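You operate a simulated robot arm through the tools that you are given. There is no shell and no other tool. Be economical: measure what you need, move in short steps, check, and stop when the job is done.

The job below is to be done with a simulated robot arm. You get a single attempt, and the scene is never put back.

Task
Pump the pallet up, pull the truck to its yellow mark and lower it.
Fine: forks home under the pallet; lower by the release lever, handle upright.

It is judged by the outcome, as a careful person would: the job done as asked, and still so three seconds after it is handed in. It fails if anything else is knocked over, pushed out of place, dropped, spilled or broken.

Robot
A 6-joint arm with a two-finger parallel gripper, fixed in place. Base frame: the origin is at the foot of the arm, x ahead of it, y to its left, z up. Readings come in m, degrees, newtons and seconds.
With the tool pointing down near the work surface it reaches from about 0.32 to 0.48 m from the base axis. Its first joint turns from -166.0 to 166.0 degrees. Payload 3.91 kg.
The TCP is the grasp point between the finger pads, 0.03 m short of the fingertips. In the tool frame z runs along the fingers and y along their closing line. The gripper opens to 0.11 m. The fingers are 0.02 m wide and 0.01 m thick; the gripper's body (0.048 by 0.112 m) begins 0.055 m behind the TCP.
Orientation is that of the tool frame in the base frame, as a unit quaternion [x, y, z, w]. With the fingers straight down and closing along the base's y, the tool's x points along the base's -x, its y along +y and its z along -z.

Tools
- The arm moves only by the tool apply_moves. Its argument "commands" is a list of rows, each an object (a shift or turn left out is 0, a gripper value left out holds the last) with "rotation": the turn, a rotation vector about the tool's x, y, z in units of 60 degrees (1.0 is 60 degrees), a list of three; "travel": the shift along the tool's x, y, z in units of 200 mm (1.0 is 200 mm), a list of three; "hand": the gripper command, from -1 (shut) to 1 (fully open), values between in proportion. In form: [{"rotation": [ax, ay, az], "travel": [dx, dy, dz], "hand": hand}, ...]. A call has 1 to 20 rows; each row is the pose to reach, as a shift and turn from the pose commanded when the call began, along the tool's axes at that moment. A call with a number of a shift or a turn outside -1 to 1 is refused whole. Rows are played at 5 a second. More than 0.05 m and 8.6 degrees between two rows, or a gripper value outside its range, and nothing of the call is played. Where a pose cannot be reached the arm comes as near as it can. A force on the tool above 90 N (or 10 N above the force at the start of the call, whichever is more), or a blocked arm, ends the call early, and 0.2 s more pass. The fingers move at their own pace (about 0.045 m/s each) and stop on an object; they squeeze with about 31 N. The grip force told is the motor's: it shows also when the fingers shut on nothing. Time passes only in rows, and 0.2 s behind the last, so rows that repeat a pose let the fingers close. The reply holds the time, the measured pose of the TCP, the force on the tool along the base axes, the opening and the grip force, in the units named above and with some noise, with the torque about the TCP (base axes, N m) and any sound that the robot's microphone picked up, and new pictures: "views" is both (left out), scene, wrist or none.
- Cameras (640 x 400 px; columns grow to the right, rows downward): "scene" is fixed at [0.4007, 0.4985, 1.241]; the picture's right is [-0.82, -0.58, 0.00], its down [-0.45, 0.64, -0.62] and it looks along [0.36, -0.51, -0.78] (base axes); focal length 214 px, centre (320, 200). "wrist" rides on the gripper at [0.077, 0.007, -0.114] in the tool frame; the picture's right is [-0.09, 1.00, 0.00], its down [-0.80, -0.07, -0.59] and it looks along [-0.59, -0.05, 0.80] (tool axes); focal length 270 px, centre (320, 200). There is no depth. A picture from a camera that has moved, and an enlarged one, comes with that camera's place and axes in the base frame and with its lens.
- lift_body(by): slides the trunk up (or, below 0, down) by that many m; the arm rides with it, the base frame stays. It gives what a move gives, with no picture.
- enlarge(camera, box): a new picture of the part [left, top, right, bottom] of that camera's present view, enlarged. No time passes.
- close_job(): hands the job in; it is judged then, once.

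Work in short steps. Places have to be worked out from the pictures, the camera data and where the tool is seen: move nearer, look again, correct. Check each grasp and each placing, and mend what went wrong. You have 120 turns and 200 pictures in all, those below and enlarged ones among them. Open the gripper and draw the arm clear of the work before you hand the job in, unless the task says otherwise; then end with one line.

The tools are called after ">>>" as a command line: name --argument value ..., lists and objects as JSON in quotes. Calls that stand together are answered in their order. apply_moves: Moves the arm, as the interface text tells. Its arguments: {"type":"object","properties":{"commands":{"type":"array"},"views":{"type":"string","enum":["both","scene","wrist","none"]}},"required":["commands"]} The other tools are called the same way: lift_body (by) slides the trunk up or down; enlarge (camera, box) takes an enlarged picture of a part of a camera's view; close_job () hands the job in.

At the start:

```text
clock: 0.0
tcp_pos: [0.2765, -0.3276, 1.3908]
orientation: [0.0, 1.0, 0.0, 0.0]
contact_force: [-0.3, -0.2, 0.7]
ft_torque: [0.0, 0.0, 0.0]
finger_gap: 0.1101
gripper_force: 0.2
trunk travel left (down, up): [-0.575, 0.035]
```

scene: 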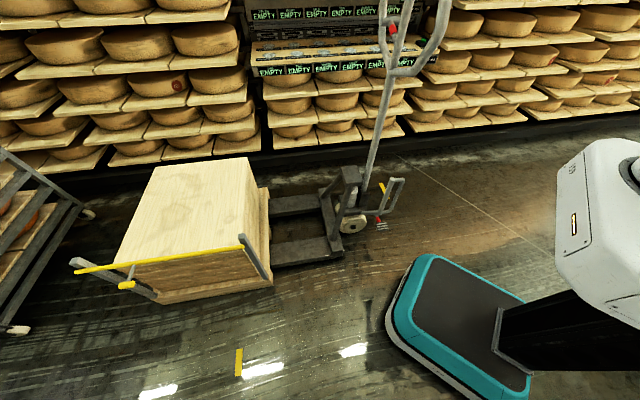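
wrist: 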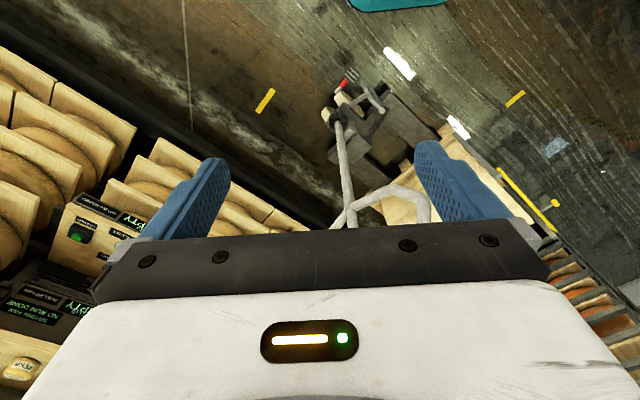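

I start by enlarging the pictures to understand the truck, the handle, the pallet and the mark.

>>> enlarge --camera "scene" --box '[240, 0, 480, 150]'

>>> enlarge --camera "scene" --box '[240, 130, 440, 280]'

>>> enlarge --camera "scene" --box '[50, 140, 370, 390]'

>>> enlarge --camera "wrist" --box '[220, 40, 580, 240]'

```text
2.67 times, centred on (360, 75) of scene
camera zoom: at [0.4007, 0.4985, 1.241], right [-0.82, -0.58, 0.0], down [-0.45, 0.64, -0.62], along [0.36, -0.51, -0.78], focal length 572 px, centre (213, 533)
```

zoom: 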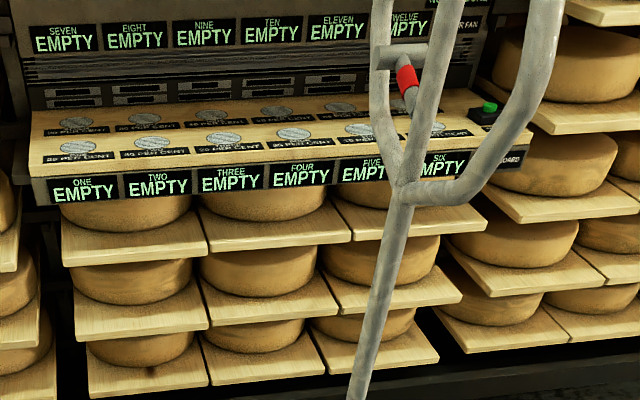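

```text
2.67 times, centred on (340, 205) of scene
camera zoom: at [0.4007, 0.4985, 1.241], right [-0.82, -0.58, 0.0], down [-0.45, 0.64, -0.62], along [0.36, -0.51, -0.78], focal length 572 px, centre (267, 187)
```

zoom: 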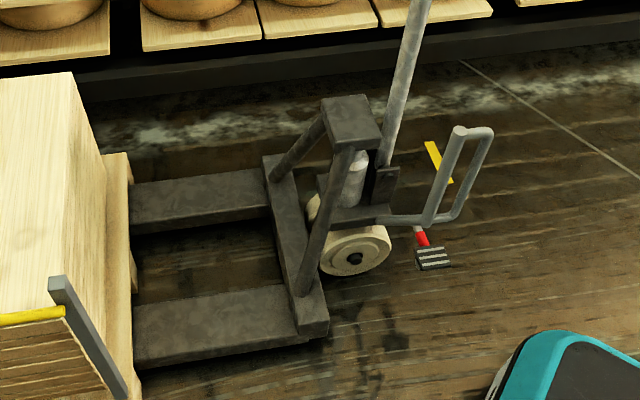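

```text
1.60 times, centred on (210, 265) of scene
camera zoom: at [0.4007, 0.4985, 1.241], right [-0.82, -0.58, 0.0], down [-0.45, 0.64, -0.62], along [0.36, -0.51, -0.78], focal length 343 px, centre (496, 96)
```

zoom: 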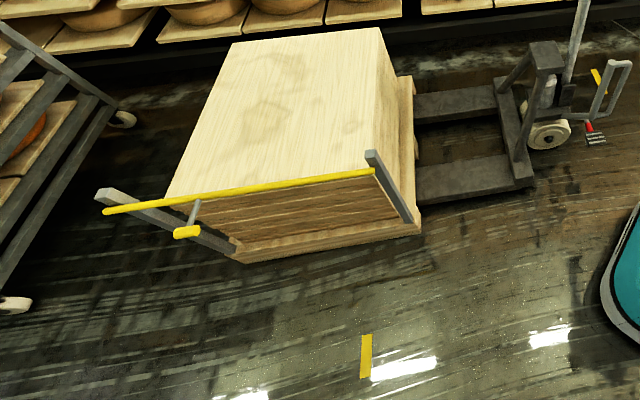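

```text
1.78 times, centred on (400, 140) of wrist
camera zoom: at [0.2002, -0.3198, 1.5042], right [0.09, 1.0, 0.0], down [0.8, -0.07, 0.59], along [0.59, -0.05, -0.8], focal length 480 px, centre (178, 307)
```

zoom: 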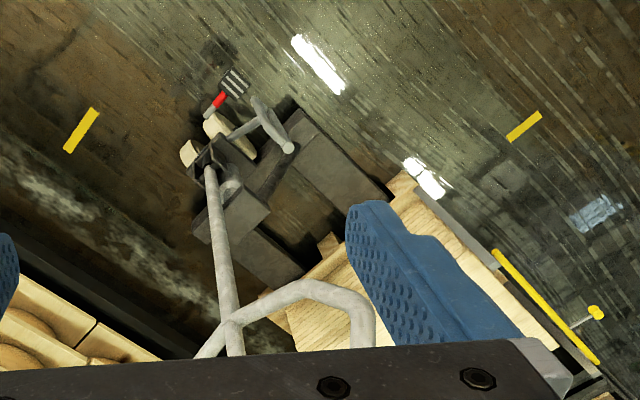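

The floor is at z≈0, and the truck's axis runs at about 45° (+x+y). I turn the wrist about its own axis so that its camera looks along the truck and the pallet.

>>> apply_moves --commands '[{"rotation": [0, 0, -0.125]}, {"rotation": [0, 0, -0.25]}, {"rotation": [0, 0, -0.375]}, {"rotation": [0, 0, -0.5]}, {"rotation": [0, 0, -0.625]}, {"rotation": [0, 0, -0.75]}, {"rotation": [0, 0, -0.75]}]' --views "wrist"

```text
clock: 1.6
tcp_pos: [0.2769, -0.3272, 1.3928]
orientation: [-0.383, 0.924, 0.0, 0.001]
contact_force: [-0.2, -0.4, 1.5]
ft_torque: [-0.01, 0.02, 0.0]
finger_gap: 0.1098
gripper_force: 0.1
trunk travel left (down, up): [-0.575, 0.035]
camera wrist: at [0.2182, -0.376, 1.5044], right [-0.64, 0.77, 0.0], down [0.62, 0.52, 0.59], along [0.46, 0.38, -0.8], focal length 270 px, centre (320, 200)
```

wrist: 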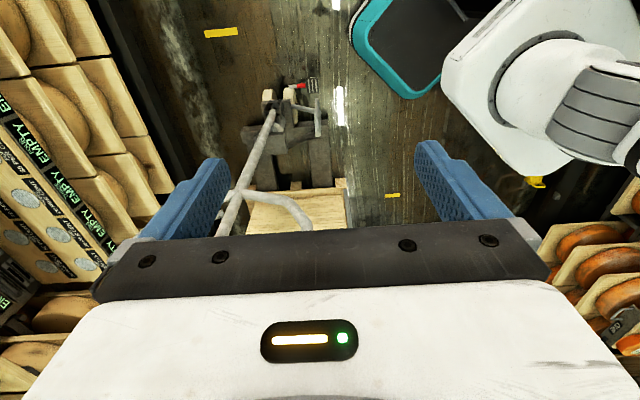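

Truck, mark and robot are now in one picture; I enlarge the truck part.

>>> enlarge --camera "wrist" --box '[190, 60, 430, 240]'

>>> enlarge --camera "scene" --box '[60, 220, 290, 320]'

>>> enlarge --camera "scene" --box '[335, 140, 415, 240]'

```text
2.22 times, centred on (310, 150) of wrist
camera zoom: at [0.2182, -0.376, 1.5044], right [-0.64, 0.77, 0.0], down [0.62, 0.52, 0.59], along [0.46, 0.38, -0.8], focal length 601 px, centre (342, 311)
```

zoom: 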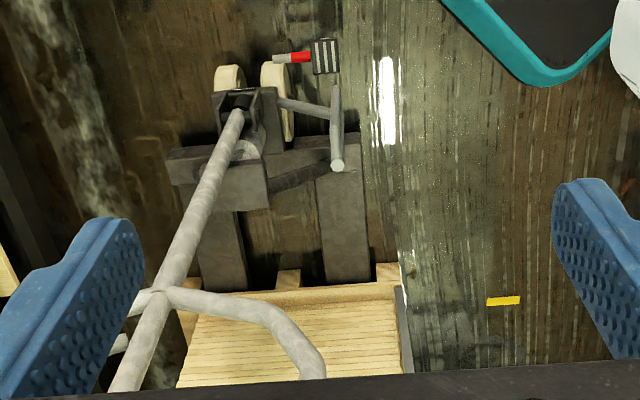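

```text
2.78 times, centred on (175, 270) of scene
camera zoom: at [0.4007, 0.4985, 1.241], right [-0.82, -0.58, 0.0], down [-0.45, 0.64, -0.62], along [0.36, -0.51, -0.78], focal length 597 px, centre (724, 5)
```

zoom: 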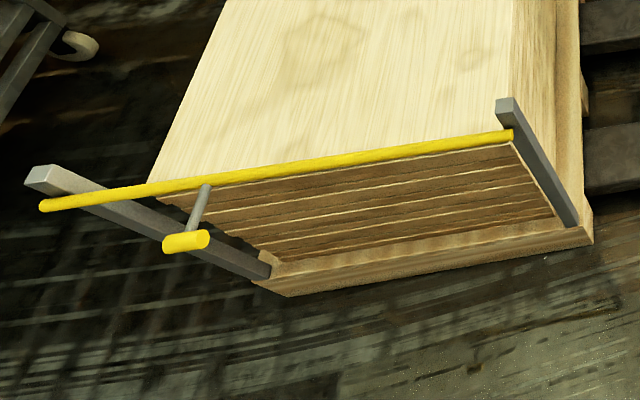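

```text
4.00 times, centred on (375, 190) of scene
camera zoom: at [0.4007, 0.4985, 1.241], right [-0.82, -0.58, 0.0], down [-0.45, 0.64, -0.62], along [0.36, -0.51, -0.78], focal length 858 px, centre (100, 240)
```

zoom: 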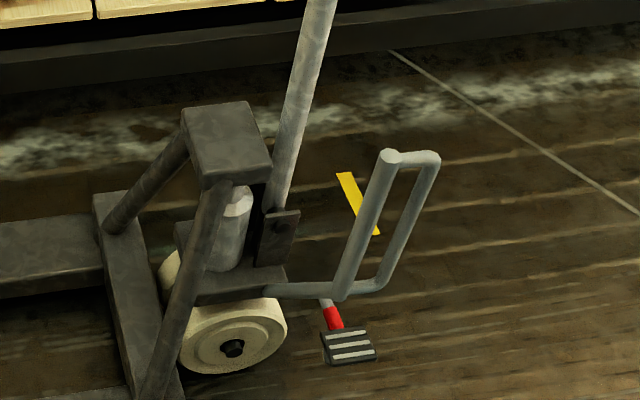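

Next I lower the trunk to get a level side view of the truck's levers, and turn the tool so that the camera ends up on top when the tool is level.

>>> lift_body --by -0.2

>>> apply_moves --commands '[{"rotation": [0, 0, -0.14]}, {"rotation": [0, 0, -0.28]}, {"rotation": [0, 0, -0.42]}, {"rotation": [0, 0, -0.56]}, {"rotation": [0, 0, -0.7]}, {"rotation": [0, 0, -0.84]}, {"rotation": [0, 0, -0.98]}]' --views "none"

>>> apply_moves --commands '[{"rotation": [0, 0, -0.13]}, {"rotation": [0, 0, -0.26]}, {"rotation": [0, 0, -0.39]}, {"rotation": [0, 0, -0.52]}, {"rotation": [0, 0, -0.52]}]'

```text
clock: 3.8
tcp_pos: [0.277, -0.3274, 1.1912]
orientation: [-0.382, 0.924, 0.0, 0.0]
contact_force: [0.8, 0.8, 0.7]
ft_torque: [0.01, 0.0, -0.02]
finger_gap: 0.1097
gripper_force: 0.1
trunk travel left (down, up): [-0.375, 0.235]
```

```text
clock: 5.4
tcp_pos: [0.2764, -0.3281, 1.192]
orientation: [0.788, -0.616, -0.001, -0.001]
contact_force: [0.7, 1.0, -1.1]
ft_torque: [0.0, -0.04, -0.04]
finger_gap: 0.1097
gripper_force: 0.0
trunk travel left (down, up): [-0.375, 0.235]
```

```text
clock: 6.6
tcp_pos: [0.3612, -0.2357, 1.1859]
orientation: [0.922, -0.386, -0.001, 0.003]
contact_force: [0.9, 0.6, 0.0]
ft_torque: [0.0, 0.0, 0.0]
finger_gap: 0.11
gripper_force: 0.1
out of reach, approached as far as the arm can: row 2, 3, 4, 5
trunk travel left (down, up): [-0.375, 0.235]
camera wrist: at [0.4107, -0.2936, 1.298], right [-0.77, -0.64, 0.0], down [-0.51, 0.62, 0.59], along [-0.38, 0.46, -0.8], focal length 270 px, centre (320, 200)
```

scene: 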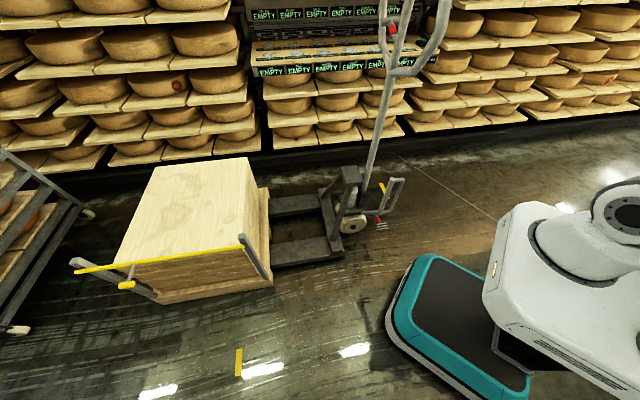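
wrist: 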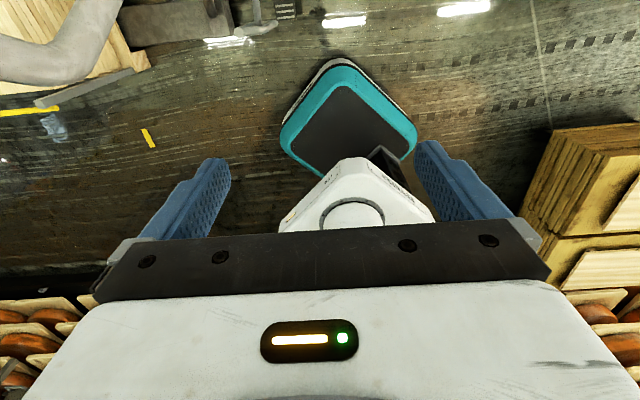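

The orientation is about as wanted, though the TCP moved a little at a joint limit. I tilt the tool toward the truck and lower it to look at the side levers.

>>> lift_body --by -0.15

>>> apply_moves --commands '[{"rotation": [0, 0.125, 0], "travel": [0, 0, 0.05]}, {"rotation": [0, 0.25, 0], "travel": [0, 0, 0.1]}, {"rotation": [0, 0.375, 0], "travel": [0, 0, 0.15]}, {"rotation": [0, 0.5, 0], "travel": [0, 0, 0.2]}, {"rotation": [0, 0.625, 0], "travel": [0, 0, 0.25]}, {"rotation": [0, 0.75, 0], "travel": [0, 0, 0.3]}, {"rotation": [0, 0.875, 0], "travel": [0, 0, 0.3]}, {"rotation": [0, 1.0, 0], "travel": [0, 0, 0.3]}, {"rotation": [0, 1.0, 0], "travel": [0, 0, 0.3]}]'

```text
clock: 8.3
tcp_pos: [0.3622, -0.2353, 1.0352]
orientation: [0.922, -0.387, 0.0, 0.002]
contact_force: [-0.7, 0.7, 0.0]
ft_torque: [0.01, 0.01, -0.02]
finger_gap: 0.11
gripper_force: 0.0
trunk travel left (down, up): [-0.225, 0.385]
```

```text
clock: 10.5
tcp_pos: [0.3864, -0.2148, 0.9542]
orientation: [0.824, -0.302, 0.446, 0.173]
contact_force: [-0.1, 0.4, 0.5]
ft_torque: [0.02, 0.03, 0.02]
finger_gap: 0.1098
gripper_force: 0.1
trunk travel left (down, up): [-0.225, 0.385]
stopped in row 9: the arm was blocked; the commanded pose is now the measured one
camera wrist: at [0.3422, -0.1818, 1.0794], right [-0.69, -0.72, -0.06], down [-0.66, 0.66, -0.35], along [0.29, -0.2, -0.93], focal length 270 px, centre (320, 200)
```

scene: 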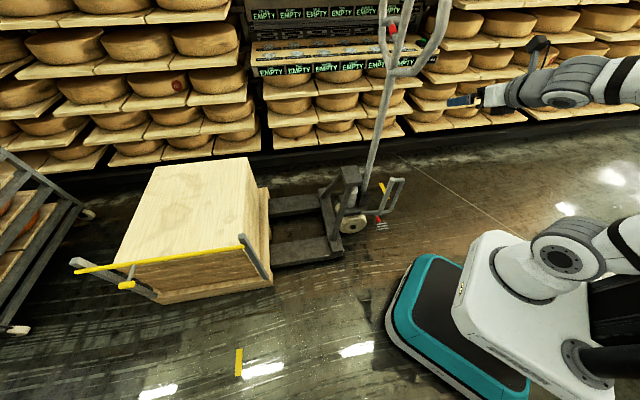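
wrist: 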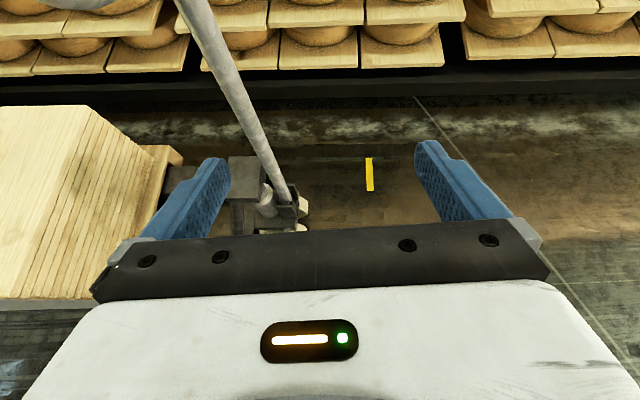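

The arm got blocked near a joint limit, but the view is useful. I move outward and down to free the wrist and see the levers.

>>> apply_moves --commands '[{"travel": [-0.09, 0, 0.19]}, {"travel": [-0.18, 0, 0.38]}, {"travel": [-0.27, 0, 0.57]}, {"travel": [-0.36, 0, 0.77]}, {"travel": [-0.36, 0, 0.77]}]' --views "wrist"

```text
clock: 11.7
tcp_pos: [0.4534, -0.2758, 0.8092]
orientation: [0.824, -0.304, 0.446, 0.175]
contact_force: [0.0, 0.5, 0.2]
ft_torque: [0.02, 0.0, -0.02]
finger_gap: 0.1099
gripper_force: 0.0
trunk travel left (down, up): [-0.225, 0.385]
camera wrist: at [0.4087, -0.2426, 0.9336], right [-0.69, -0.72, -0.06], down [-0.66, 0.66, -0.35], along [0.29, -0.21, -0.93], focal length 270 px, centre (320, 200)
```

wrist: 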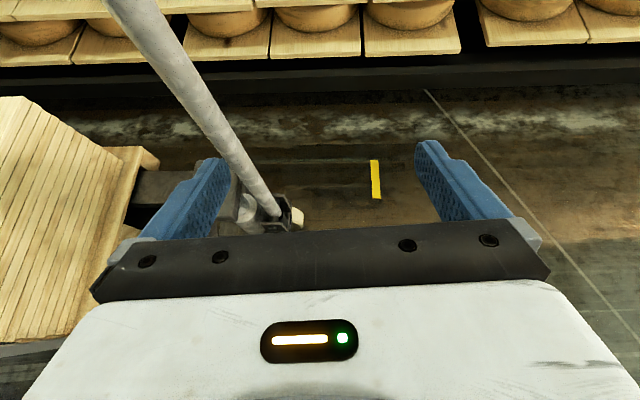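

I tilt further toward level.

>>> apply_moves --commands '[{"rotation": [0, 0.125, 0]}, {"rotation": [0, 0.25, 0]}, {"rotation": [0, 0.375, 0]}, {"rotation": [0, 0.5, 0]}, {"rotation": [0, 0.58, 0]}, {"rotation": [0, 0.58, 0]}]' --views "both"

```text
clock: 13.1
tcp_pos: [0.4789, -0.2634, 0.8121]
orientation: [0.651, -0.241, 0.671, 0.26]
contact_force: [-0.4, 1.3, -0.5]
ft_torque: [-0.03, 0.01, -0.02]
finger_gap: 0.11
gripper_force: 0.1
out of reach, approached as far as the arm can: row 2, 3, 4, 5, 6
trunk travel left (down, up): [-0.225, 0.385]
camera wrist: at [0.388, -0.188, 0.8832], right [-0.66, -0.75, -0.07], down [-0.38, 0.42, -0.82], along [0.65, -0.51, -0.56], focal length 270 px, centre (320, 200)
```

scene: 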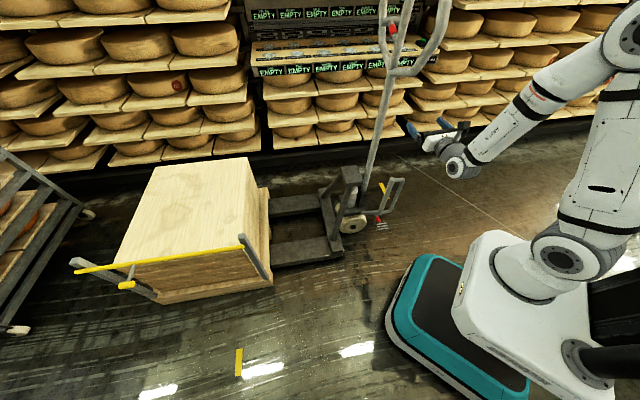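
wrist: 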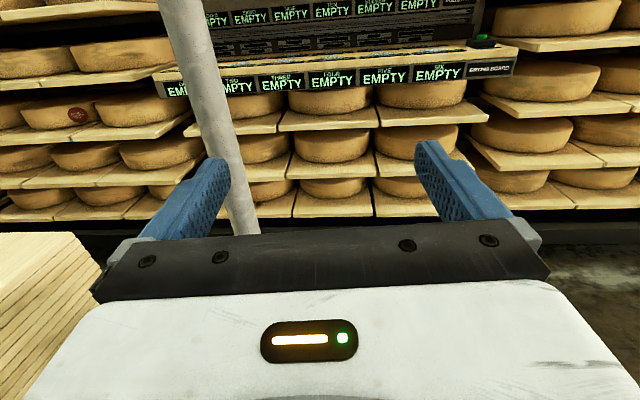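

The level tool works here, with the pole about 0.28 m ahead. I back off and raise the trunk to look at the handle top and its red lever.

>>> apply_moves --commands '[{"travel": [0, 0.1, -0.12]}, {"travel": [0, 0.2, -0.25]}, {"travel": [0, 0.3, -0.4]}, {"travel": [0, 0.3, -0.4]}]' --views "none"

>>> lift_body --by 0.38

>>> apply_moves --commands '[{}]'

```text
clock: 14.1
tcp_pos: [0.4795, -0.2621, 0.8119]
orientation: [0.652, -0.241, 0.671, 0.26]
contact_force: [0.3, -1.0, 0.2]
ft_torque: [0.03, 0.02, 0.0]
finger_gap: 0.1101
gripper_force: 0.1
out of reach, approached as far as the arm can: row 1, 2, 3, 4
trunk travel left (down, up): [-0.225, 0.385]
```

```text
clock: 17.8
tcp_pos: [0.4793, -0.2622, 1.1919]
orientation: [0.651, -0.242, 0.67, 0.261]
contact_force: [0.3, 0.8, 0.2]
ft_torque: [-0.05, 0.0, -0.03]
finger_gap: 0.11
gripper_force: 0.1
trunk travel left (down, up): [-0.605, 0.005]
```

```text
clock: 18.2
tcp_pos: [0.4795, -0.2632, 1.1908]
orientation: [0.651, -0.24, 0.671, 0.26]
contact_force: [0.4, -0.4, -0.2]
ft_torque: [0.01, 0.0, -0.02]
finger_gap: 0.1099
gripper_force: 0.0
trunk travel left (down, up): [-0.605, 0.005]
camera wrist: at [0.388, -0.1881, 1.2635], right [-0.66, -0.75, -0.07], down [-0.39, 0.42, -0.82], along [0.65, -0.51, -0.56], focal length 270 px, centre (320, 200)
```

scene: 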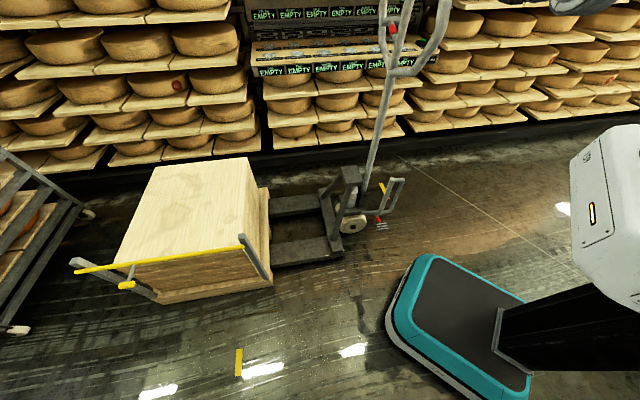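
wrist: 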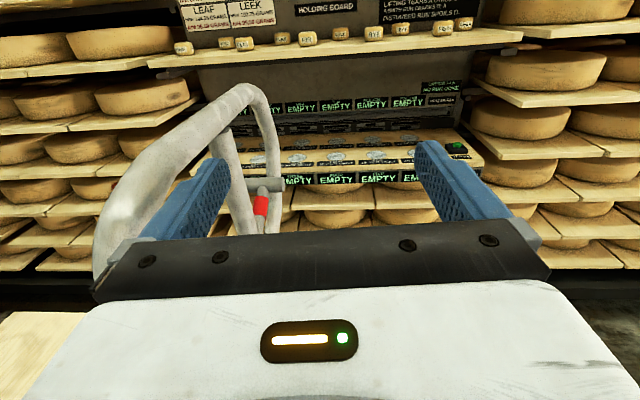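

The red lever hangs inside the handle loop. A sign on the wall could matter, so I enlarge both.

>>> enlarge --camera "wrist" --box '[80, 70, 300, 240]'

>>> enlarge --camera "wrist" --box '[170, 0, 500, 60]'

>>> enlarge --camera "wrist" --box '[400, 70, 480, 120]'

```text
2.35 times, centred on (190, 155) of wrist
camera zoom: at [0.388, -0.1881, 1.2635], right [-0.66, -0.75, -0.07], down [-0.39, 0.42, -0.82], along [0.65, -0.51, -0.56], focal length 636 px, centre (626, 306)
```

zoom: 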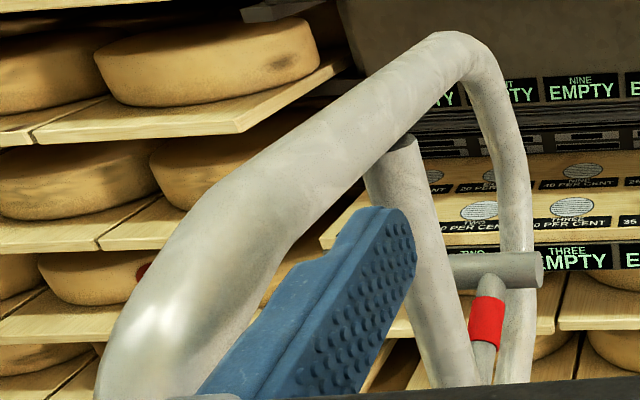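

```text
1.94 times, centred on (335, 30) of wrist
camera zoom: at [0.388, -0.1881, 1.2635], right [-0.66, -0.75, -0.07], down [-0.39, 0.42, -0.82], along [0.65, -0.51, -0.56], focal length 524 px, centre (291, 530)
```

zoom: 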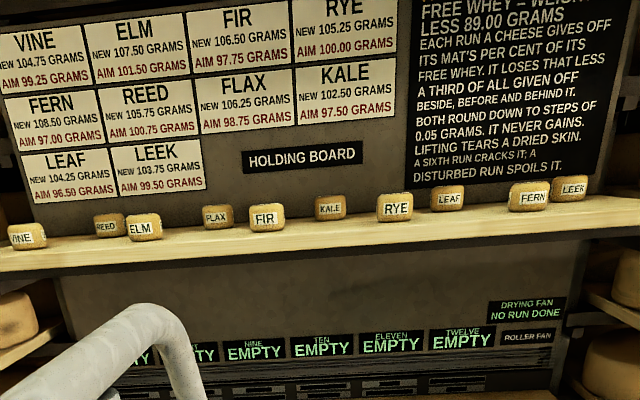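

```text
8.00 times, centred on (440, 95) of wrist
camera zoom: at [0.388, -0.1881, 1.2635], right [-0.66, -0.75, -0.07], down [-0.39, 0.42, -0.82], along [0.65, -0.51, -0.56], focal length 2162 px, centre (-640, 1040)
```

zoom: 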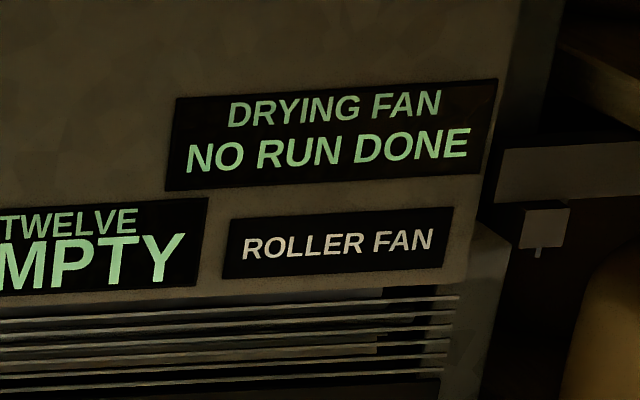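

The wall signs are unrelated. The release lever is the red one hanging beside the column near (0.70, -0.32, 1.045). Now I go to a tool-down pose with the camera on the robot side, to see the low loop and pedal. First I move away and tilt back.

>>> apply_moves --commands '[{"travel": [0, 0.2, 0], "rotation": [0, 0, 0]}, {"travel": [0, 0.4, 0], "rotation": [0, -0.13, 0]}, {"travel": [0, 0.5, 0], "rotation": [0, -0.26, 0]}, {"travel": [0, 0.5, 0], "rotation": [0, -0.39, 0]}, {"travel": [0, 0.5, 0], "rotation": [0, -0.52, 0]}, {"travel": [0, 0.5, 0], "rotation": [0, -0.65, 0]}, {"travel": [0, 0.5, 0], "rotation": [0, -0.78, 0]}, {"travel": [0, 0.5, 0], "rotation": [0, -0.9, 0]}]' --views "none"

>>> apply_moves --commands '[{"rotation": [0, -0.13, 0]}, {"rotation": [0, -0.26, 0]}, {"rotation": [0, -0.39, 0]}, {"rotation": [0, -0.52, 0]}, {"rotation": [0, -0.6, 0]}, {"rotation": [0, -0.6, 0]}]' --views "none"

```text
clock: 20.0
tcp_pos: [0.4065, -0.3418, 1.1892]
orientation: [0.885, -0.332, 0.305, 0.117]
contact_force: [0.7, -0.5, 0.0]
ft_torque: [0.07, 0.01, 0.04]
finger_gap: 0.11
gripper_force: 0.1
out of reach, approached as far as the arm can: row 1, 2, 3, 4, 5, 6, 7, 8
trunk travel left (down, up): [-0.605, 0.005]
```

```text
clock: 21.4
tcp_pos: [0.3885, -0.3363, 1.1463]
orientation: [0.93, -0.35, 0.087, -0.065]
contact_force: [-0.2, 0.8, 0.5]
ft_torque: [0.04, -0.01, 0.0]
finger_gap: 0.1102
gripper_force: 0.1
out of reach, approached as far as the arm can: row 1, 2, 3, 4, 5, 6
trunk travel left (down, up): [-0.605, 0.005]
```

Now I turn back about the tool axis by 180° in steps.

>>> apply_moves --commands '[{"rotation": [0, 0, 0.14]}, {"rotation": [0, 0, 0.28]}, {"rotation": [0, 0, 0.42]}, {"rotation": [0, 0, 0.56]}, {"rotation": [0, 0, 0.7]}, {"rotation": [0, 0, 0.84]}, {"rotation": [0, 0, 0.98]}]' --views "none"

>>> apply_moves --commands '[{"rotation": [0, 0, 0.14]}, {"rotation": [0, 0, 0.28]}, {"rotation": [0, 0, 0.42]}, {"rotation": [0, 0, 0.56]}, {"rotation": [0, 0, 0.7]}, {"rotation": [0, 0, 0.84]}, {"rotation": [0, 0, 0.98]}]' --views "none"

>>> apply_moves --commands '[{"rotation": [0, 0, 0.14]}, {"rotation": [0, 0, 0.28]}, {"rotation": [0, 0, 0.42]}, {"rotation": [0, 0, 0.56]}, {"rotation": [0, 0, 0.7]}, {"rotation": [0, 0, 0.84]}, {"rotation": [0, 0, 0.98]}]' --views "both"

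```text
clock: 23.0
tcp_pos: [0.3877, -0.3356, 1.1449]
orientation: [-0.637, 0.763, -0.045, 0.1]
contact_force: [0.9, 0.1, 0.2]
ft_torque: [0.01, 0.02, 0.04]
finger_gap: 0.1099
gripper_force: 0.0
trunk travel left (down, up): [-0.605, 0.005]
```

```text
clock: 24.6
tcp_pos: [0.389, -0.3365, 1.1441]
orientation: [-0.181, 0.977, 0.01, 0.109]
contact_force: [0.6, 0.0, -0.1]
ft_torque: [0.02, -0.03, -0.03]
finger_gap: 0.1103
gripper_force: 0.0
trunk travel left (down, up): [-0.605, 0.005]
```

```text
clock: 26.2
tcp_pos: [0.3883, -0.3363, 1.1435]
orientation: [0.322, 0.941, 0.062, 0.089]
contact_force: [0.1, 0.2, 0.5]
ft_torque: [-0.01, -0.02, -0.02]
finger_gap: 0.1098
gripper_force: 0.0
trunk travel left (down, up): [-0.605, 0.005]
camera wrist: at [0.3089, -0.2896, 1.2453], right [0.66, 0.73, 0.19], down [0.46, -0.58, 0.67], along [0.6, -0.36, -0.72], focal length 270 px, centre (320, 200)
```

scene: 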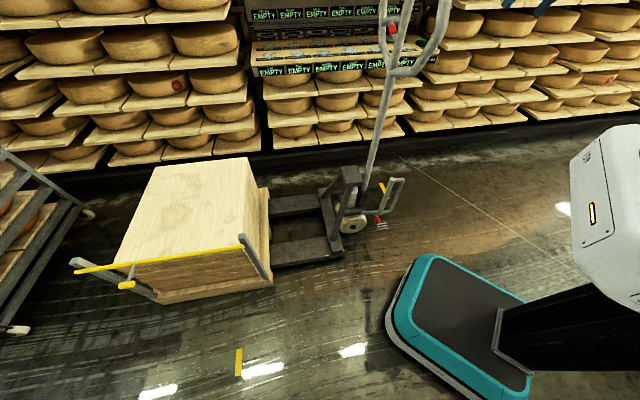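
wrist: 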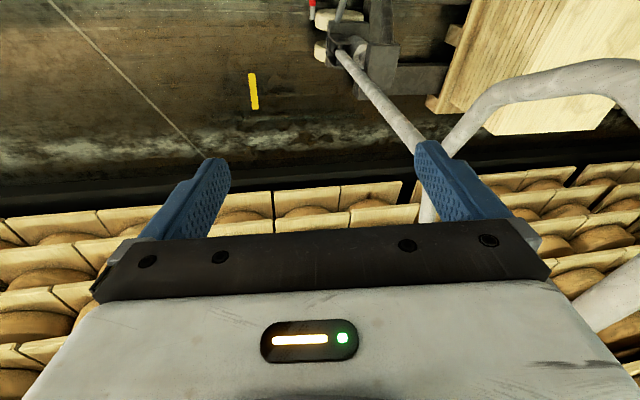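

I square the tool straight down first.

>>> apply_moves --commands '[{"rotation": [0.08, 0.06, 0.05]}, {"rotation": [0.167, 0.123, 0.11]}, {"rotation": [0.167, 0.123, 0.11]}]' --views "none"

>>> lift_body --by -0.25

```text
clock: 27.0
tcp_pos: [0.388, -0.3368, 1.1433]
orientation: [0.321, 0.941, 0.062, 0.09]
contact_force: [-0.2, 0.2, 0.4]
ft_torque: [-0.01, 0.03, -0.01]
finger_gap: 0.1099
gripper_force: 0.0
out of reach, approached as far as the arm can: row 1, 2, 3
trunk travel left (down, up): [-0.605, 0.005]
```

```text
clock: 29.6
tcp_pos: [0.3881, -0.3362, 0.8946]
orientation: [0.32, 0.941, 0.062, 0.09]
contact_force: [-0.9, -0.3, -0.3]
ft_torque: [-0.02, 0.0, -0.04]
finger_gap: 0.1099
gripper_force: 0.0
trunk travel left (down, up): [-0.355, 0.255]
```

The tool cannot straighten this far out. I move inward first, then straighten.

>>> apply_moves --commands '[{"travel": [0.2, 0.1, 0]}, {"travel": [0.4, 0.25, 0]}, {"travel": [0.6, 0.4, 0]}, {"travel": [0.75, 0.5, 0], "rotation": [0.08, 0.06, 0.05]}, {"travel": [0.75, 0.5, 0], "rotation": [0.167, 0.123, 0.11]}, {"travel": [0.75, 0.5, 0], "rotation": [0.167, 0.123, 0.11]}]' --views "wrist"

```text
clock: 31.0
tcp_pos: [0.335, -0.1564, 0.8666]
orientation: [0.348, 0.933, 0.068, 0.063]
contact_force: [0.5, 0.3, -0.8]
ft_torque: [0.01, 0.02, -0.01]
finger_gap: 0.1099
gripper_force: 0.0
out of reach, approached as far as the arm can: row 4, 5, 6
trunk travel left (down, up): [-0.355, 0.255]
camera wrist: at [0.2633, -0.1085, 0.9737], right [0.7, 0.69, 0.17], down [0.46, -0.63, 0.63], along [0.54, -0.36, -0.76], focal length 270 px, centre (320, 200)
```

wrist: 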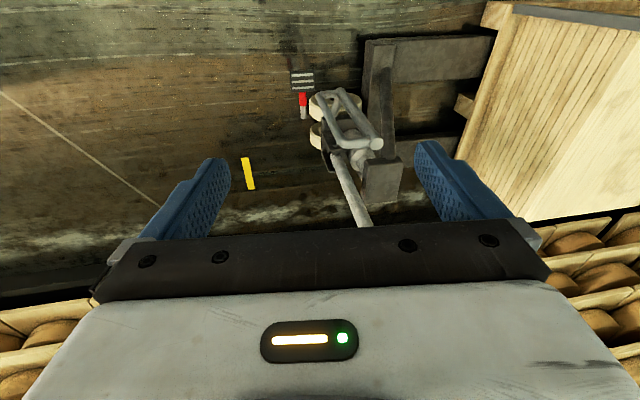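

A good view of the loop and the pedal; I enlarge it.

>>> enlarge --camera "wrist" --box '[270, 50, 430, 200]'

>>> enlarge --camera "wrist" --box '[350, 0, 640, 200]'

```text
2.67 times, centred on (350, 125) of wrist
camera zoom: at [0.2633, -0.1085, 0.9737], right [0.7, 0.69, 0.17], down [0.46, -0.63, 0.63], along [0.54, -0.36, -0.76], focal length 721 px, centre (240, 400)
```

zoom: 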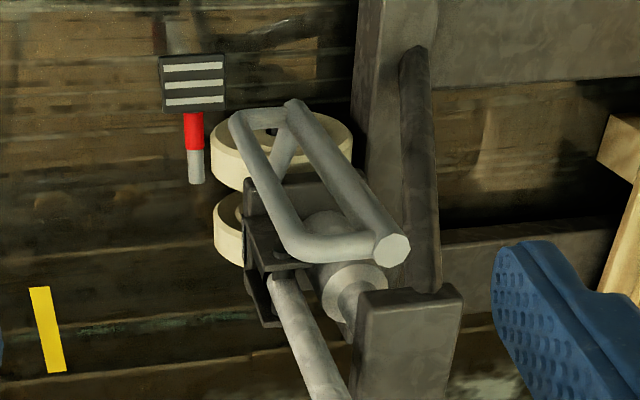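

```text
2.00 times, centred on (495, 100) of wrist
camera zoom: at [0.2633, -0.1085, 0.9737], right [0.7, 0.69, 0.17], down [0.46, -0.63, 0.63], along [0.54, -0.36, -0.76], focal length 541 px, centre (-30, 400)
```

zoom: 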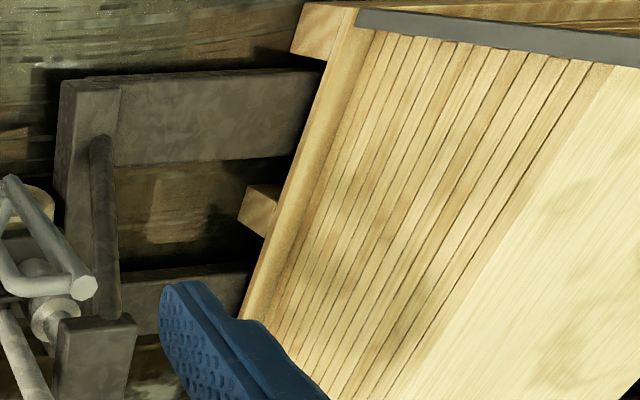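

The loop is a push/pull grab: top rail at z≈0.63, s≈0.20–0.26 along the truck axis, on the robot's side. The heel is about 0.33 m short of the pallet, so I first have to push the forks home. I turn the tool back to the camera-outward side, within joint limits.

>>> apply_moves --commands '[{"rotation": [0, 0, -0.14]}, {"rotation": [0, 0, -0.28]}, {"rotation": [0, 0, -0.42]}, {"rotation": [0, 0, -0.56]}, {"rotation": [0, 0, -0.7]}, {"rotation": [0, 0, -0.84]}, {"rotation": [0, 0, -0.98]}]' --views "none"

>>> apply_moves --commands '[{"rotation": [0, 0, -0.14]}, {"rotation": [0, 0, -0.28]}, {"rotation": [0, 0, -0.42]}, {"rotation": [0, 0, -0.56]}, {"rotation": [0, 0, -0.7]}, {"rotation": [0, 0, -0.84]}, {"rotation": [0, 0, -0.98]}]' --views "none"

>>> apply_moves --commands '[{"rotation": [0, 0, -0.14]}, {"rotation": [0, 0, -0.28]}, {"rotation": [0, 0, -0.42]}, {"rotation": [0, 0, -0.56]}, {"rotation": [0, 0, -0.7]}, {"rotation": [0, 0, -0.84]}, {"rotation": [0, 0, -0.98]}]' --views "wrist"

```text
clock: 32.6
tcp_pos: [0.3369, -0.1546, 0.8668]
orientation: [-0.156, 0.983, 0.027, 0.088]
contact_force: [-0.1, 0.2, -0.6]
ft_torque: [-0.01, 0.0, 0.01]
finger_gap: 0.1099
gripper_force: 0.0
trunk travel left (down, up): [-0.355, 0.255]
```

```text
clock: 34.2
tcp_pos: [0.3359, -0.1541, 0.8667]
orientation: [-0.619, 0.78, -0.019, 0.09]
contact_force: [0.1, 0.1, 0.6]
ft_torque: [-0.03, 0.03, 0.0]
finger_gap: 0.1101
gripper_force: 0.0
trunk travel left (down, up): [-0.355, 0.255]
```

```text
clock: 35.8
tcp_pos: [0.3364, -0.1551, 0.8667]
orientation: [0.922, -0.376, 0.06, -0.069]
contact_force: [-0.8, 0.2, 0.2]
ft_torque: [-0.03, 0.02, -0.01]
finger_gap: 0.1098
gripper_force: 0.1
trunk travel left (down, up): [-0.355, 0.255]
camera wrist: at [0.3677, -0.2223, 0.9813], right [-0.74, -0.64, -0.18], down [-0.62, 0.56, 0.55], along [-0.25, 0.52, -0.82], focal length 270 px, centre (320, 200)
```

wrist: 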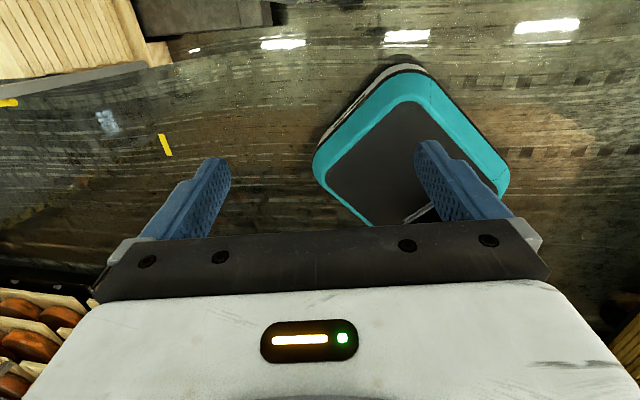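

I level the closing line and shift along the truck axis to sit above and inboard of the loop, then tilt outward 40°.

>>> apply_moves --commands '[{"rotation": [-0.08, 0, 0], "travel": [0.03, -0.15, 0]}, {"rotation": [-0.166, 0, 0], "travel": [0.06, -0.3, 0]}, {"rotation": [-0.166, 0, 0], "travel": [0.1, -0.48, -0.08]}, {"rotation": [-0.166, 0, 0], "travel": [0.1, -0.48, -0.08]}]' --views "none"

>>> apply_moves --commands '[{"rotation": [0, 0.13, 0]}, {"rotation": [0, 0.26, 0]}, {"rotation": [0, 0.39, 0]}, {"rotation": [0, 0.52, 0]}, {"rotation": [0, 0.66, 0]}, {"rotation": [0, 0.66, 0]}]' --views "both"

```text
clock: 36.8
tcp_pos: [0.4003, -0.1126, 0.8454]
orientation: [0.922, -0.376, 0.052, -0.072]
contact_force: [0.6, -0.5, -1.1]
ft_torque: [-0.02, 0.01, -0.02]
finger_gap: 0.1099
gripper_force: 0.0
out of reach, approached as far as the arm can: row 1, 2, 3, 4
trunk travel left (down, up): [-0.355, 0.255]
```

```text
clock: 38.2
tcp_pos: [0.4554, -0.1222, 0.8635]
orientation: [0.849, -0.379, 0.362, 0.06]
contact_force: [0.0, 0.2, 0.2]
ft_torque: [-0.03, -0.02, 0.01]
finger_gap: 0.1099
gripper_force: 0.0
out of reach, approached as far as the arm can: row 1, 2, 3, 4, 5, 6
trunk travel left (down, up): [-0.355, 0.255]
camera wrist: at [0.4207, -0.1281, 0.9955], right [-0.73, -0.65, -0.23], down [-0.65, 0.76, -0.08], along [0.23, 0.09, -0.97], focal length 270 px, centre (320, 200)
```

scene: 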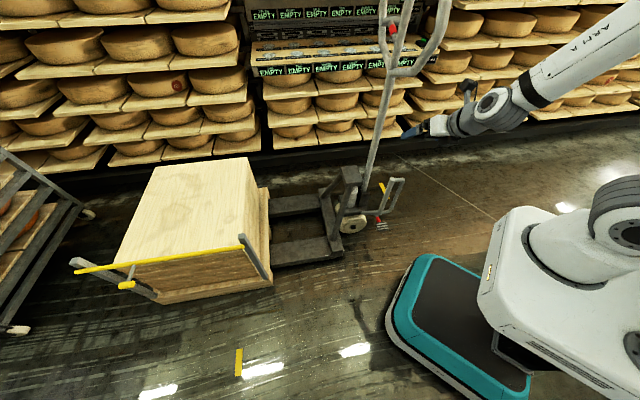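
wrist: 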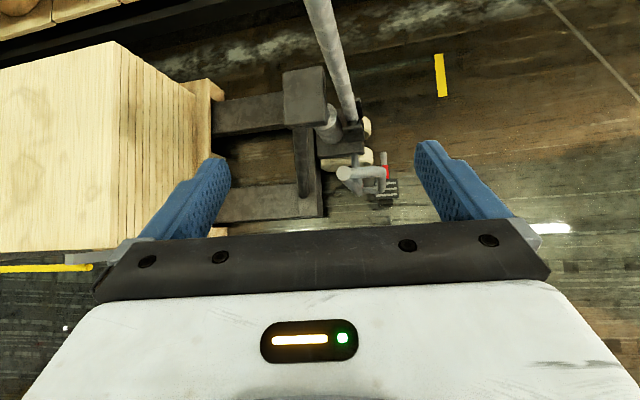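

Straddling from the inside is awkward here. I will instead push on the loop's near post from the -s side, so I shift back along the truck axis, close the fingers and level the tool.

>>> apply_moves --commands '[{"travel": [0, 0.2, 0], "hand": -1}, {"travel": [0, 0.4, 0], "hand": -1}, {"travel": [0, 0.6, 0.05], "hand": -1}, {"travel": [0, 0.75, 0.1], "hand": -1, "rotation": [0, 0.13, 0]}, {"travel": [0, 0.75, 0.15], "hand": -1, "rotation": [0, 0.26, 0]}, {"travel": [0, 0.75, 0.2], "hand": -1, "rotation": [0, 0.39, 0]}, {"travel": [0, 0.75, 0.25], "hand": -1, "rotation": [0, 0.52, 0]}, {"travel": [0, 0.75, 0.3], "hand": -1, "rotation": [0, 0.65, 0]}, {"travel": [0, 0.75, 0.3], "hand": -1, "rotation": [0, 0.78, 0]}, {"travel": [0, 0.75, 0.3], "hand": -1, "rotation": [0, 0.78, 0]}]' --views "wrist"

```text
clock: 40.4
tcp_pos: [0.4215, -0.2629, 0.7639]
orientation: [0.635, -0.325, 0.669, 0.207]
contact_force: [-0.4, -0.9, 0.4]
ft_torque: [0.01, -0.01, 0.01]
finger_gap: 0.0
gripper_force: 30.7
out of reach, approached as far as the arm can: row 1, 2, 3, 4, 5, 6, 7, 8, 9, 10
trunk travel left (down, up): [-0.355, 0.255]
camera wrist: at [0.3267, -0.1972, 0.8384], right [-0.68, -0.69, -0.26], down [-0.29, 0.57, -0.77], along [0.68, -0.44, -0.59], focal length 270 px, centre (320, 200)
```

wrist: 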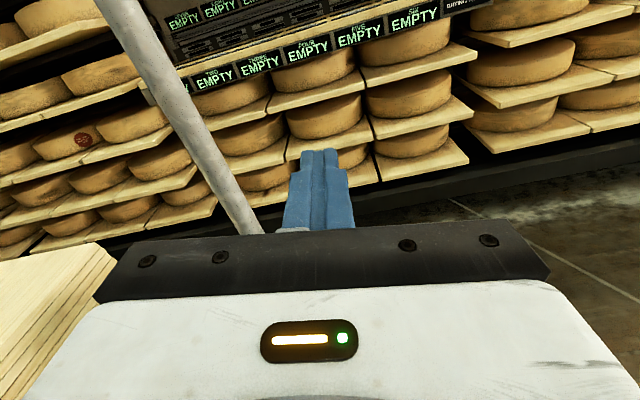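

The tool is level at s≈0.11, d≈0.48. I lower the trunk so that the fingers come beside the loop at z≈0.56.

>>> lift_body --by -0.2

>>> apply_moves --commands '[{}]'

```text
clock: 42.5
tcp_pos: [0.4227, -0.263, 0.564]
orientation: [0.636, -0.326, 0.669, 0.206]
contact_force: [-0.3, -0.5, -0.8]
ft_torque: [-0.01, -0.03, 0.02]
finger_gap: 0.0002
gripper_force: 31.1
trunk travel left (down, up): [-0.155, 0.455]
```

```text
clock: 42.9
tcp_pos: [0.421, -0.2627, 0.5639]
orientation: [0.636, -0.325, 0.669, 0.206]
contact_force: [-0.1, -0.1, -0.5]
ft_torque: [-0.01, 0.0, -0.02]
finger_gap: 0.0
gripper_force: 30.8
trunk travel left (down, up): [-0.155, 0.455]
camera wrist: at [0.3269, -0.1971, 0.6387], right [-0.68, -0.69, -0.26], down [-0.29, 0.57, -0.76], along [0.67, -0.44, -0.59], focal length 270 px, centre (320, 200)
```

scene: 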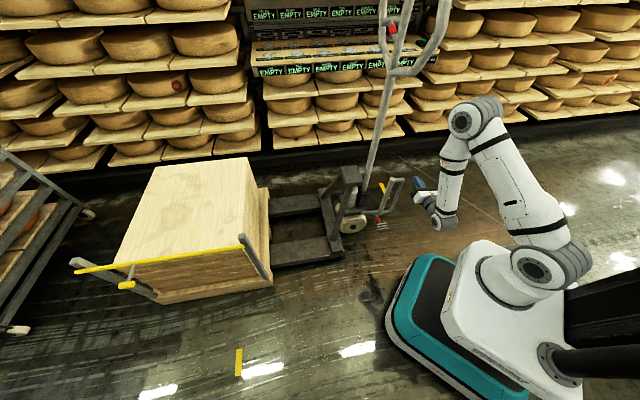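
wrist: 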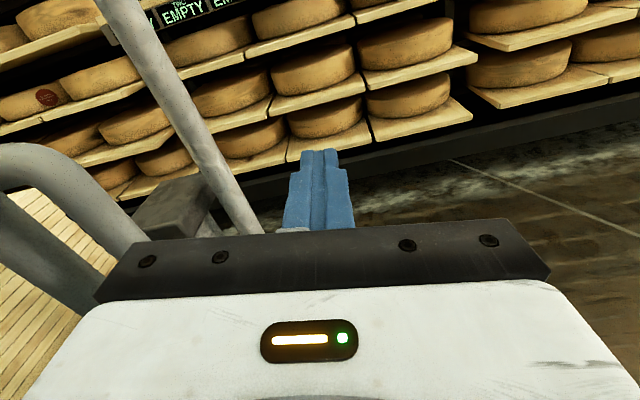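

The loop sits just left of the fingers. I push slowly in +s by 0.10 m and watch whether the truck rolls.

>>> apply_moves --commands '[{"travel": [-0.017, -0.098, 0]}, {"travel": [-0.034, -0.197, 0]}, {"travel": [-0.052, -0.295, 0]}, {"travel": [-0.069, -0.394, 0]}, {"travel": [-0.086, -0.49, 0]}, {"travel": [-0.103, -0.59, 0]}]'

```text
clock: 44.3
tcp_pos: [0.5049, -0.1741, 0.5646]
orientation: [0.636, -0.326, 0.669, 0.205]
contact_force: [0.5, 0.6, 0.7]
ft_torque: [0.01, 0.0, 0.01]
finger_gap: 0.0002
gripper_force: 31.2
trunk travel left (down, up): [-0.155, 0.455]
camera wrist: at [0.411, -0.1097, 0.6384], right [-0.68, -0.69, -0.26], down [-0.29, 0.57, -0.76], along [0.68, -0.44, -0.59], focal length 270 px, centre (320, 200)
```

scene: 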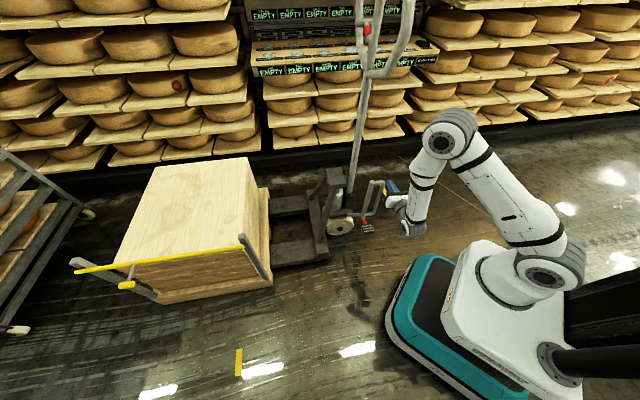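
wrist: 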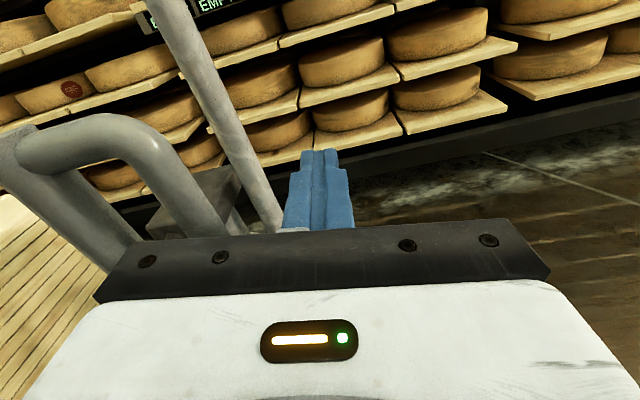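

The truck rolls easily and the pallet stays put. I continue pushing, slowly.

>>> apply_moves --commands '[{"travel": [-0.013, -0.074, 0]}, {"travel": [-0.026, -0.148, 0]}, {"travel": [-0.039, -0.222, 0]}, {"travel": [-0.052, -0.296, 0]}, {"travel": [-0.065, -0.37, 0]}, {"travel": [-0.078, -0.444, 0]}, {"travel": [-0.091, -0.518, 0]}, {"travel": [-0.103, -0.59, 0]}]'

```text
clock: 46.1
tcp_pos: [0.5882, -0.0916, 0.5643]
orientation: [0.636, -0.325, 0.669, 0.207]
contact_force: [-0.6, -0.5, -0.2]
ft_torque: [-0.01, 0.0, -0.01]
finger_gap: 0.0002
gripper_force: 31.2
trunk travel left (down, up): [-0.155, 0.455]
camera wrist: at [0.4942, -0.0252, 0.6389], right [-0.68, -0.69, -0.26], down [-0.29, 0.57, -0.76], along [0.68, -0.44, -0.59], focal length 270 px, centre (320, 200)
```

scene: 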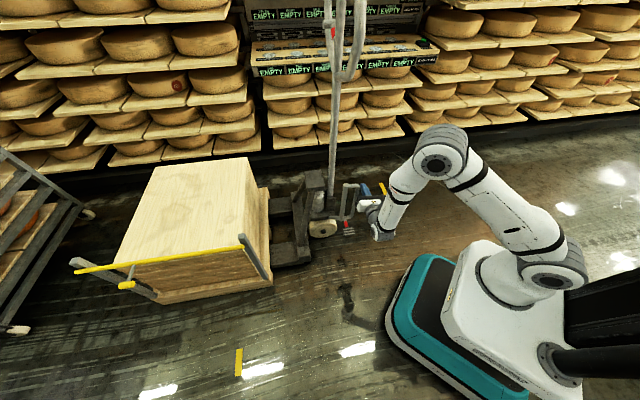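
wrist: 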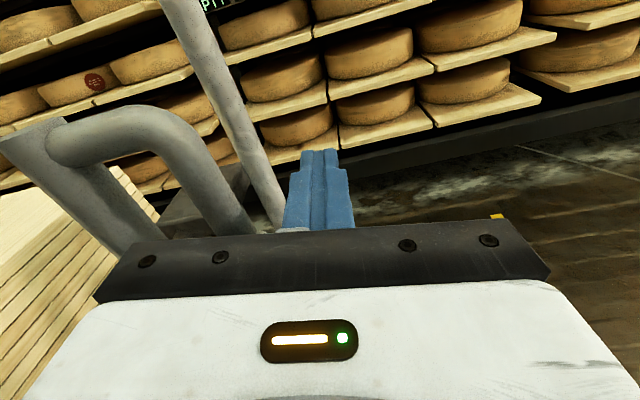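

The heel is approaching the pallet. I continue in smaller increments.

>>> apply_moves --commands '[{"travel": [-0.01, -0.05, 0]}, {"travel": [-0.018, -0.1, 0]}, {"travel": [-0.026, -0.15, 0]}, {"travel": [-0.035, -0.2, 0]}, {"travel": [-0.044, -0.25, 0]}, {"travel": [-0.052, -0.295, 0]}]' --views "scene"

>>> enlarge --camera "scene" --box '[230, 150, 390, 290]'

```text
clock: 47.5
tcp_pos: [0.6314, -0.0472, 0.5646]
orientation: [0.636, -0.326, 0.669, 0.205]
contact_force: [-0.1, 0.0, 0.4]
ft_torque: [0.01, 0.01, 0.0]
finger_gap: 0.0
gripper_force: 31.0
trunk travel left (down, up): [-0.155, 0.455]
```

scene: 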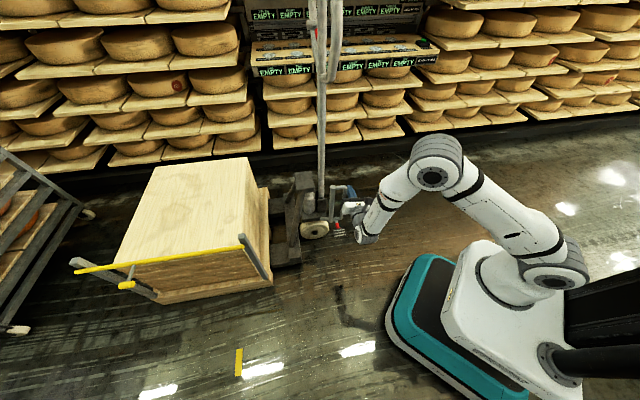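

```text
2.86 times, centred on (310, 220) of scene
camera zoom: at [0.4007, 0.4985, 1.241], right [-0.82, -0.58, 0.0], down [-0.45, 0.64, -0.62], along [0.36, -0.51, -0.78], focal length 613 px, centre (349, 143)
```

zoom: 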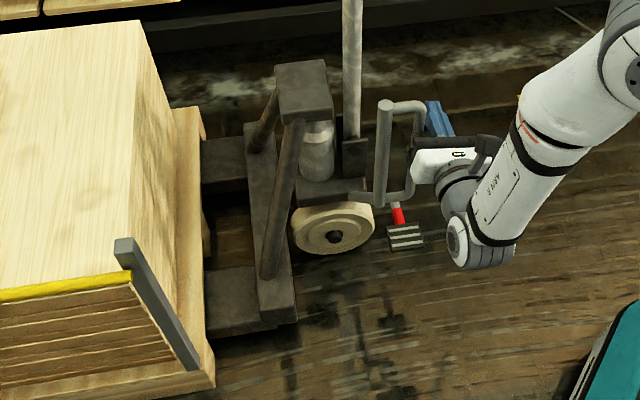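

About 0.10 m of fork is still visible. I push another 0.06 m.

>>> apply_moves --commands '[{"travel": [-0.01, -0.05, 0]}, {"travel": [-0.018, -0.1, 0]}, {"travel": [-0.026, -0.15, 0]}, {"travel": [-0.035, -0.2, 0]}, {"travel": [-0.044, -0.25, 0]}, {"travel": [-0.052, -0.3, 0]}]' --views "none"

>>> enlarge --camera "scene" --box '[230, 150, 390, 290]'

```text
clock: 48.9
tcp_pos: [0.674, -0.0027, 0.5646]
orientation: [0.636, -0.324, 0.67, 0.204]
contact_force: [0.3, -0.3, 0.0]
ft_torque: [0.0, 0.01, -0.03]
finger_gap: 0.0003
gripper_force: 31.0
trunk travel left (down, up): [-0.155, 0.455]
```

```text
2.86 times, centred on (310, 220) of scene
camera zoom: at [0.4007, 0.4985, 1.241], right [-0.82, -0.58, 0.0], down [-0.45, 0.64, -0.62], along [0.36, -0.51, -0.78], focal length 613 px, centre (349, 143)
```

zoom: 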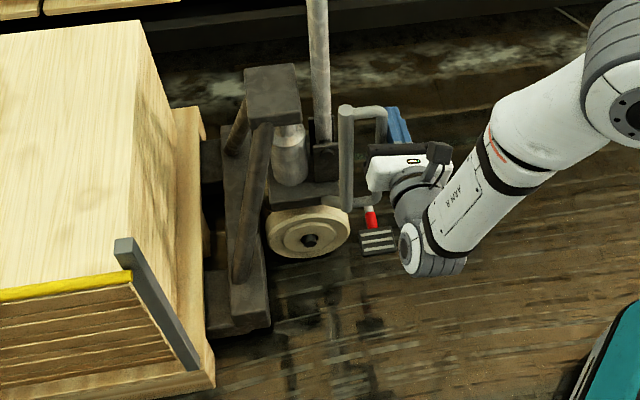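

About 0.04–0.05 m remains. I creep on.

>>> apply_moves --commands '[{"travel": [-0.005, -0.03, 0]}, {"travel": [-0.01, -0.06, 0]}, {"travel": [-0.016, -0.09, 0]}, {"travel": [-0.021, -0.12, 0]}, {"travel": [-0.026, -0.15, 0]}, {"travel": [-0.03, -0.17, 0]}]' --views "none"

>>> enlarge --camera "scene" --box '[230, 150, 390, 290]'

```text
clock: 50.3
tcp_pos: [0.6983, 0.0214, 0.5649]
orientation: [0.636, -0.325, 0.67, 0.206]
contact_force: [-0.1, 0.2, -0.1]
ft_torque: [-0.02, 0.01, 0.0]
finger_gap: 0.0
gripper_force: 31.5
trunk travel left (down, up): [-0.155, 0.455]
```

```text
2.86 times, centred on (310, 220) of scene
camera zoom: at [0.4007, 0.4985, 1.241], right [-0.82, -0.58, 0.0], down [-0.45, 0.64, -0.62], along [0.36, -0.51, -0.78], focal length 613 px, centre (349, 143)
```

zoom: 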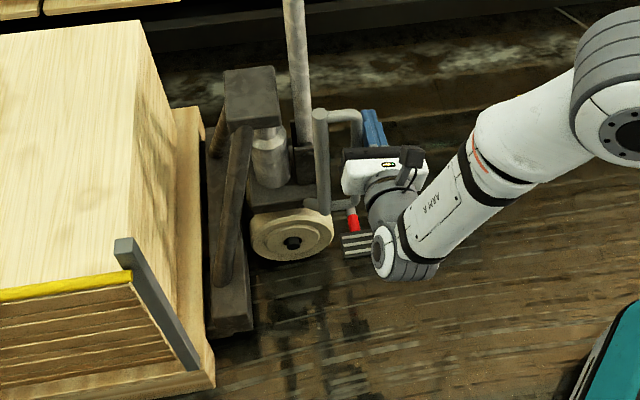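

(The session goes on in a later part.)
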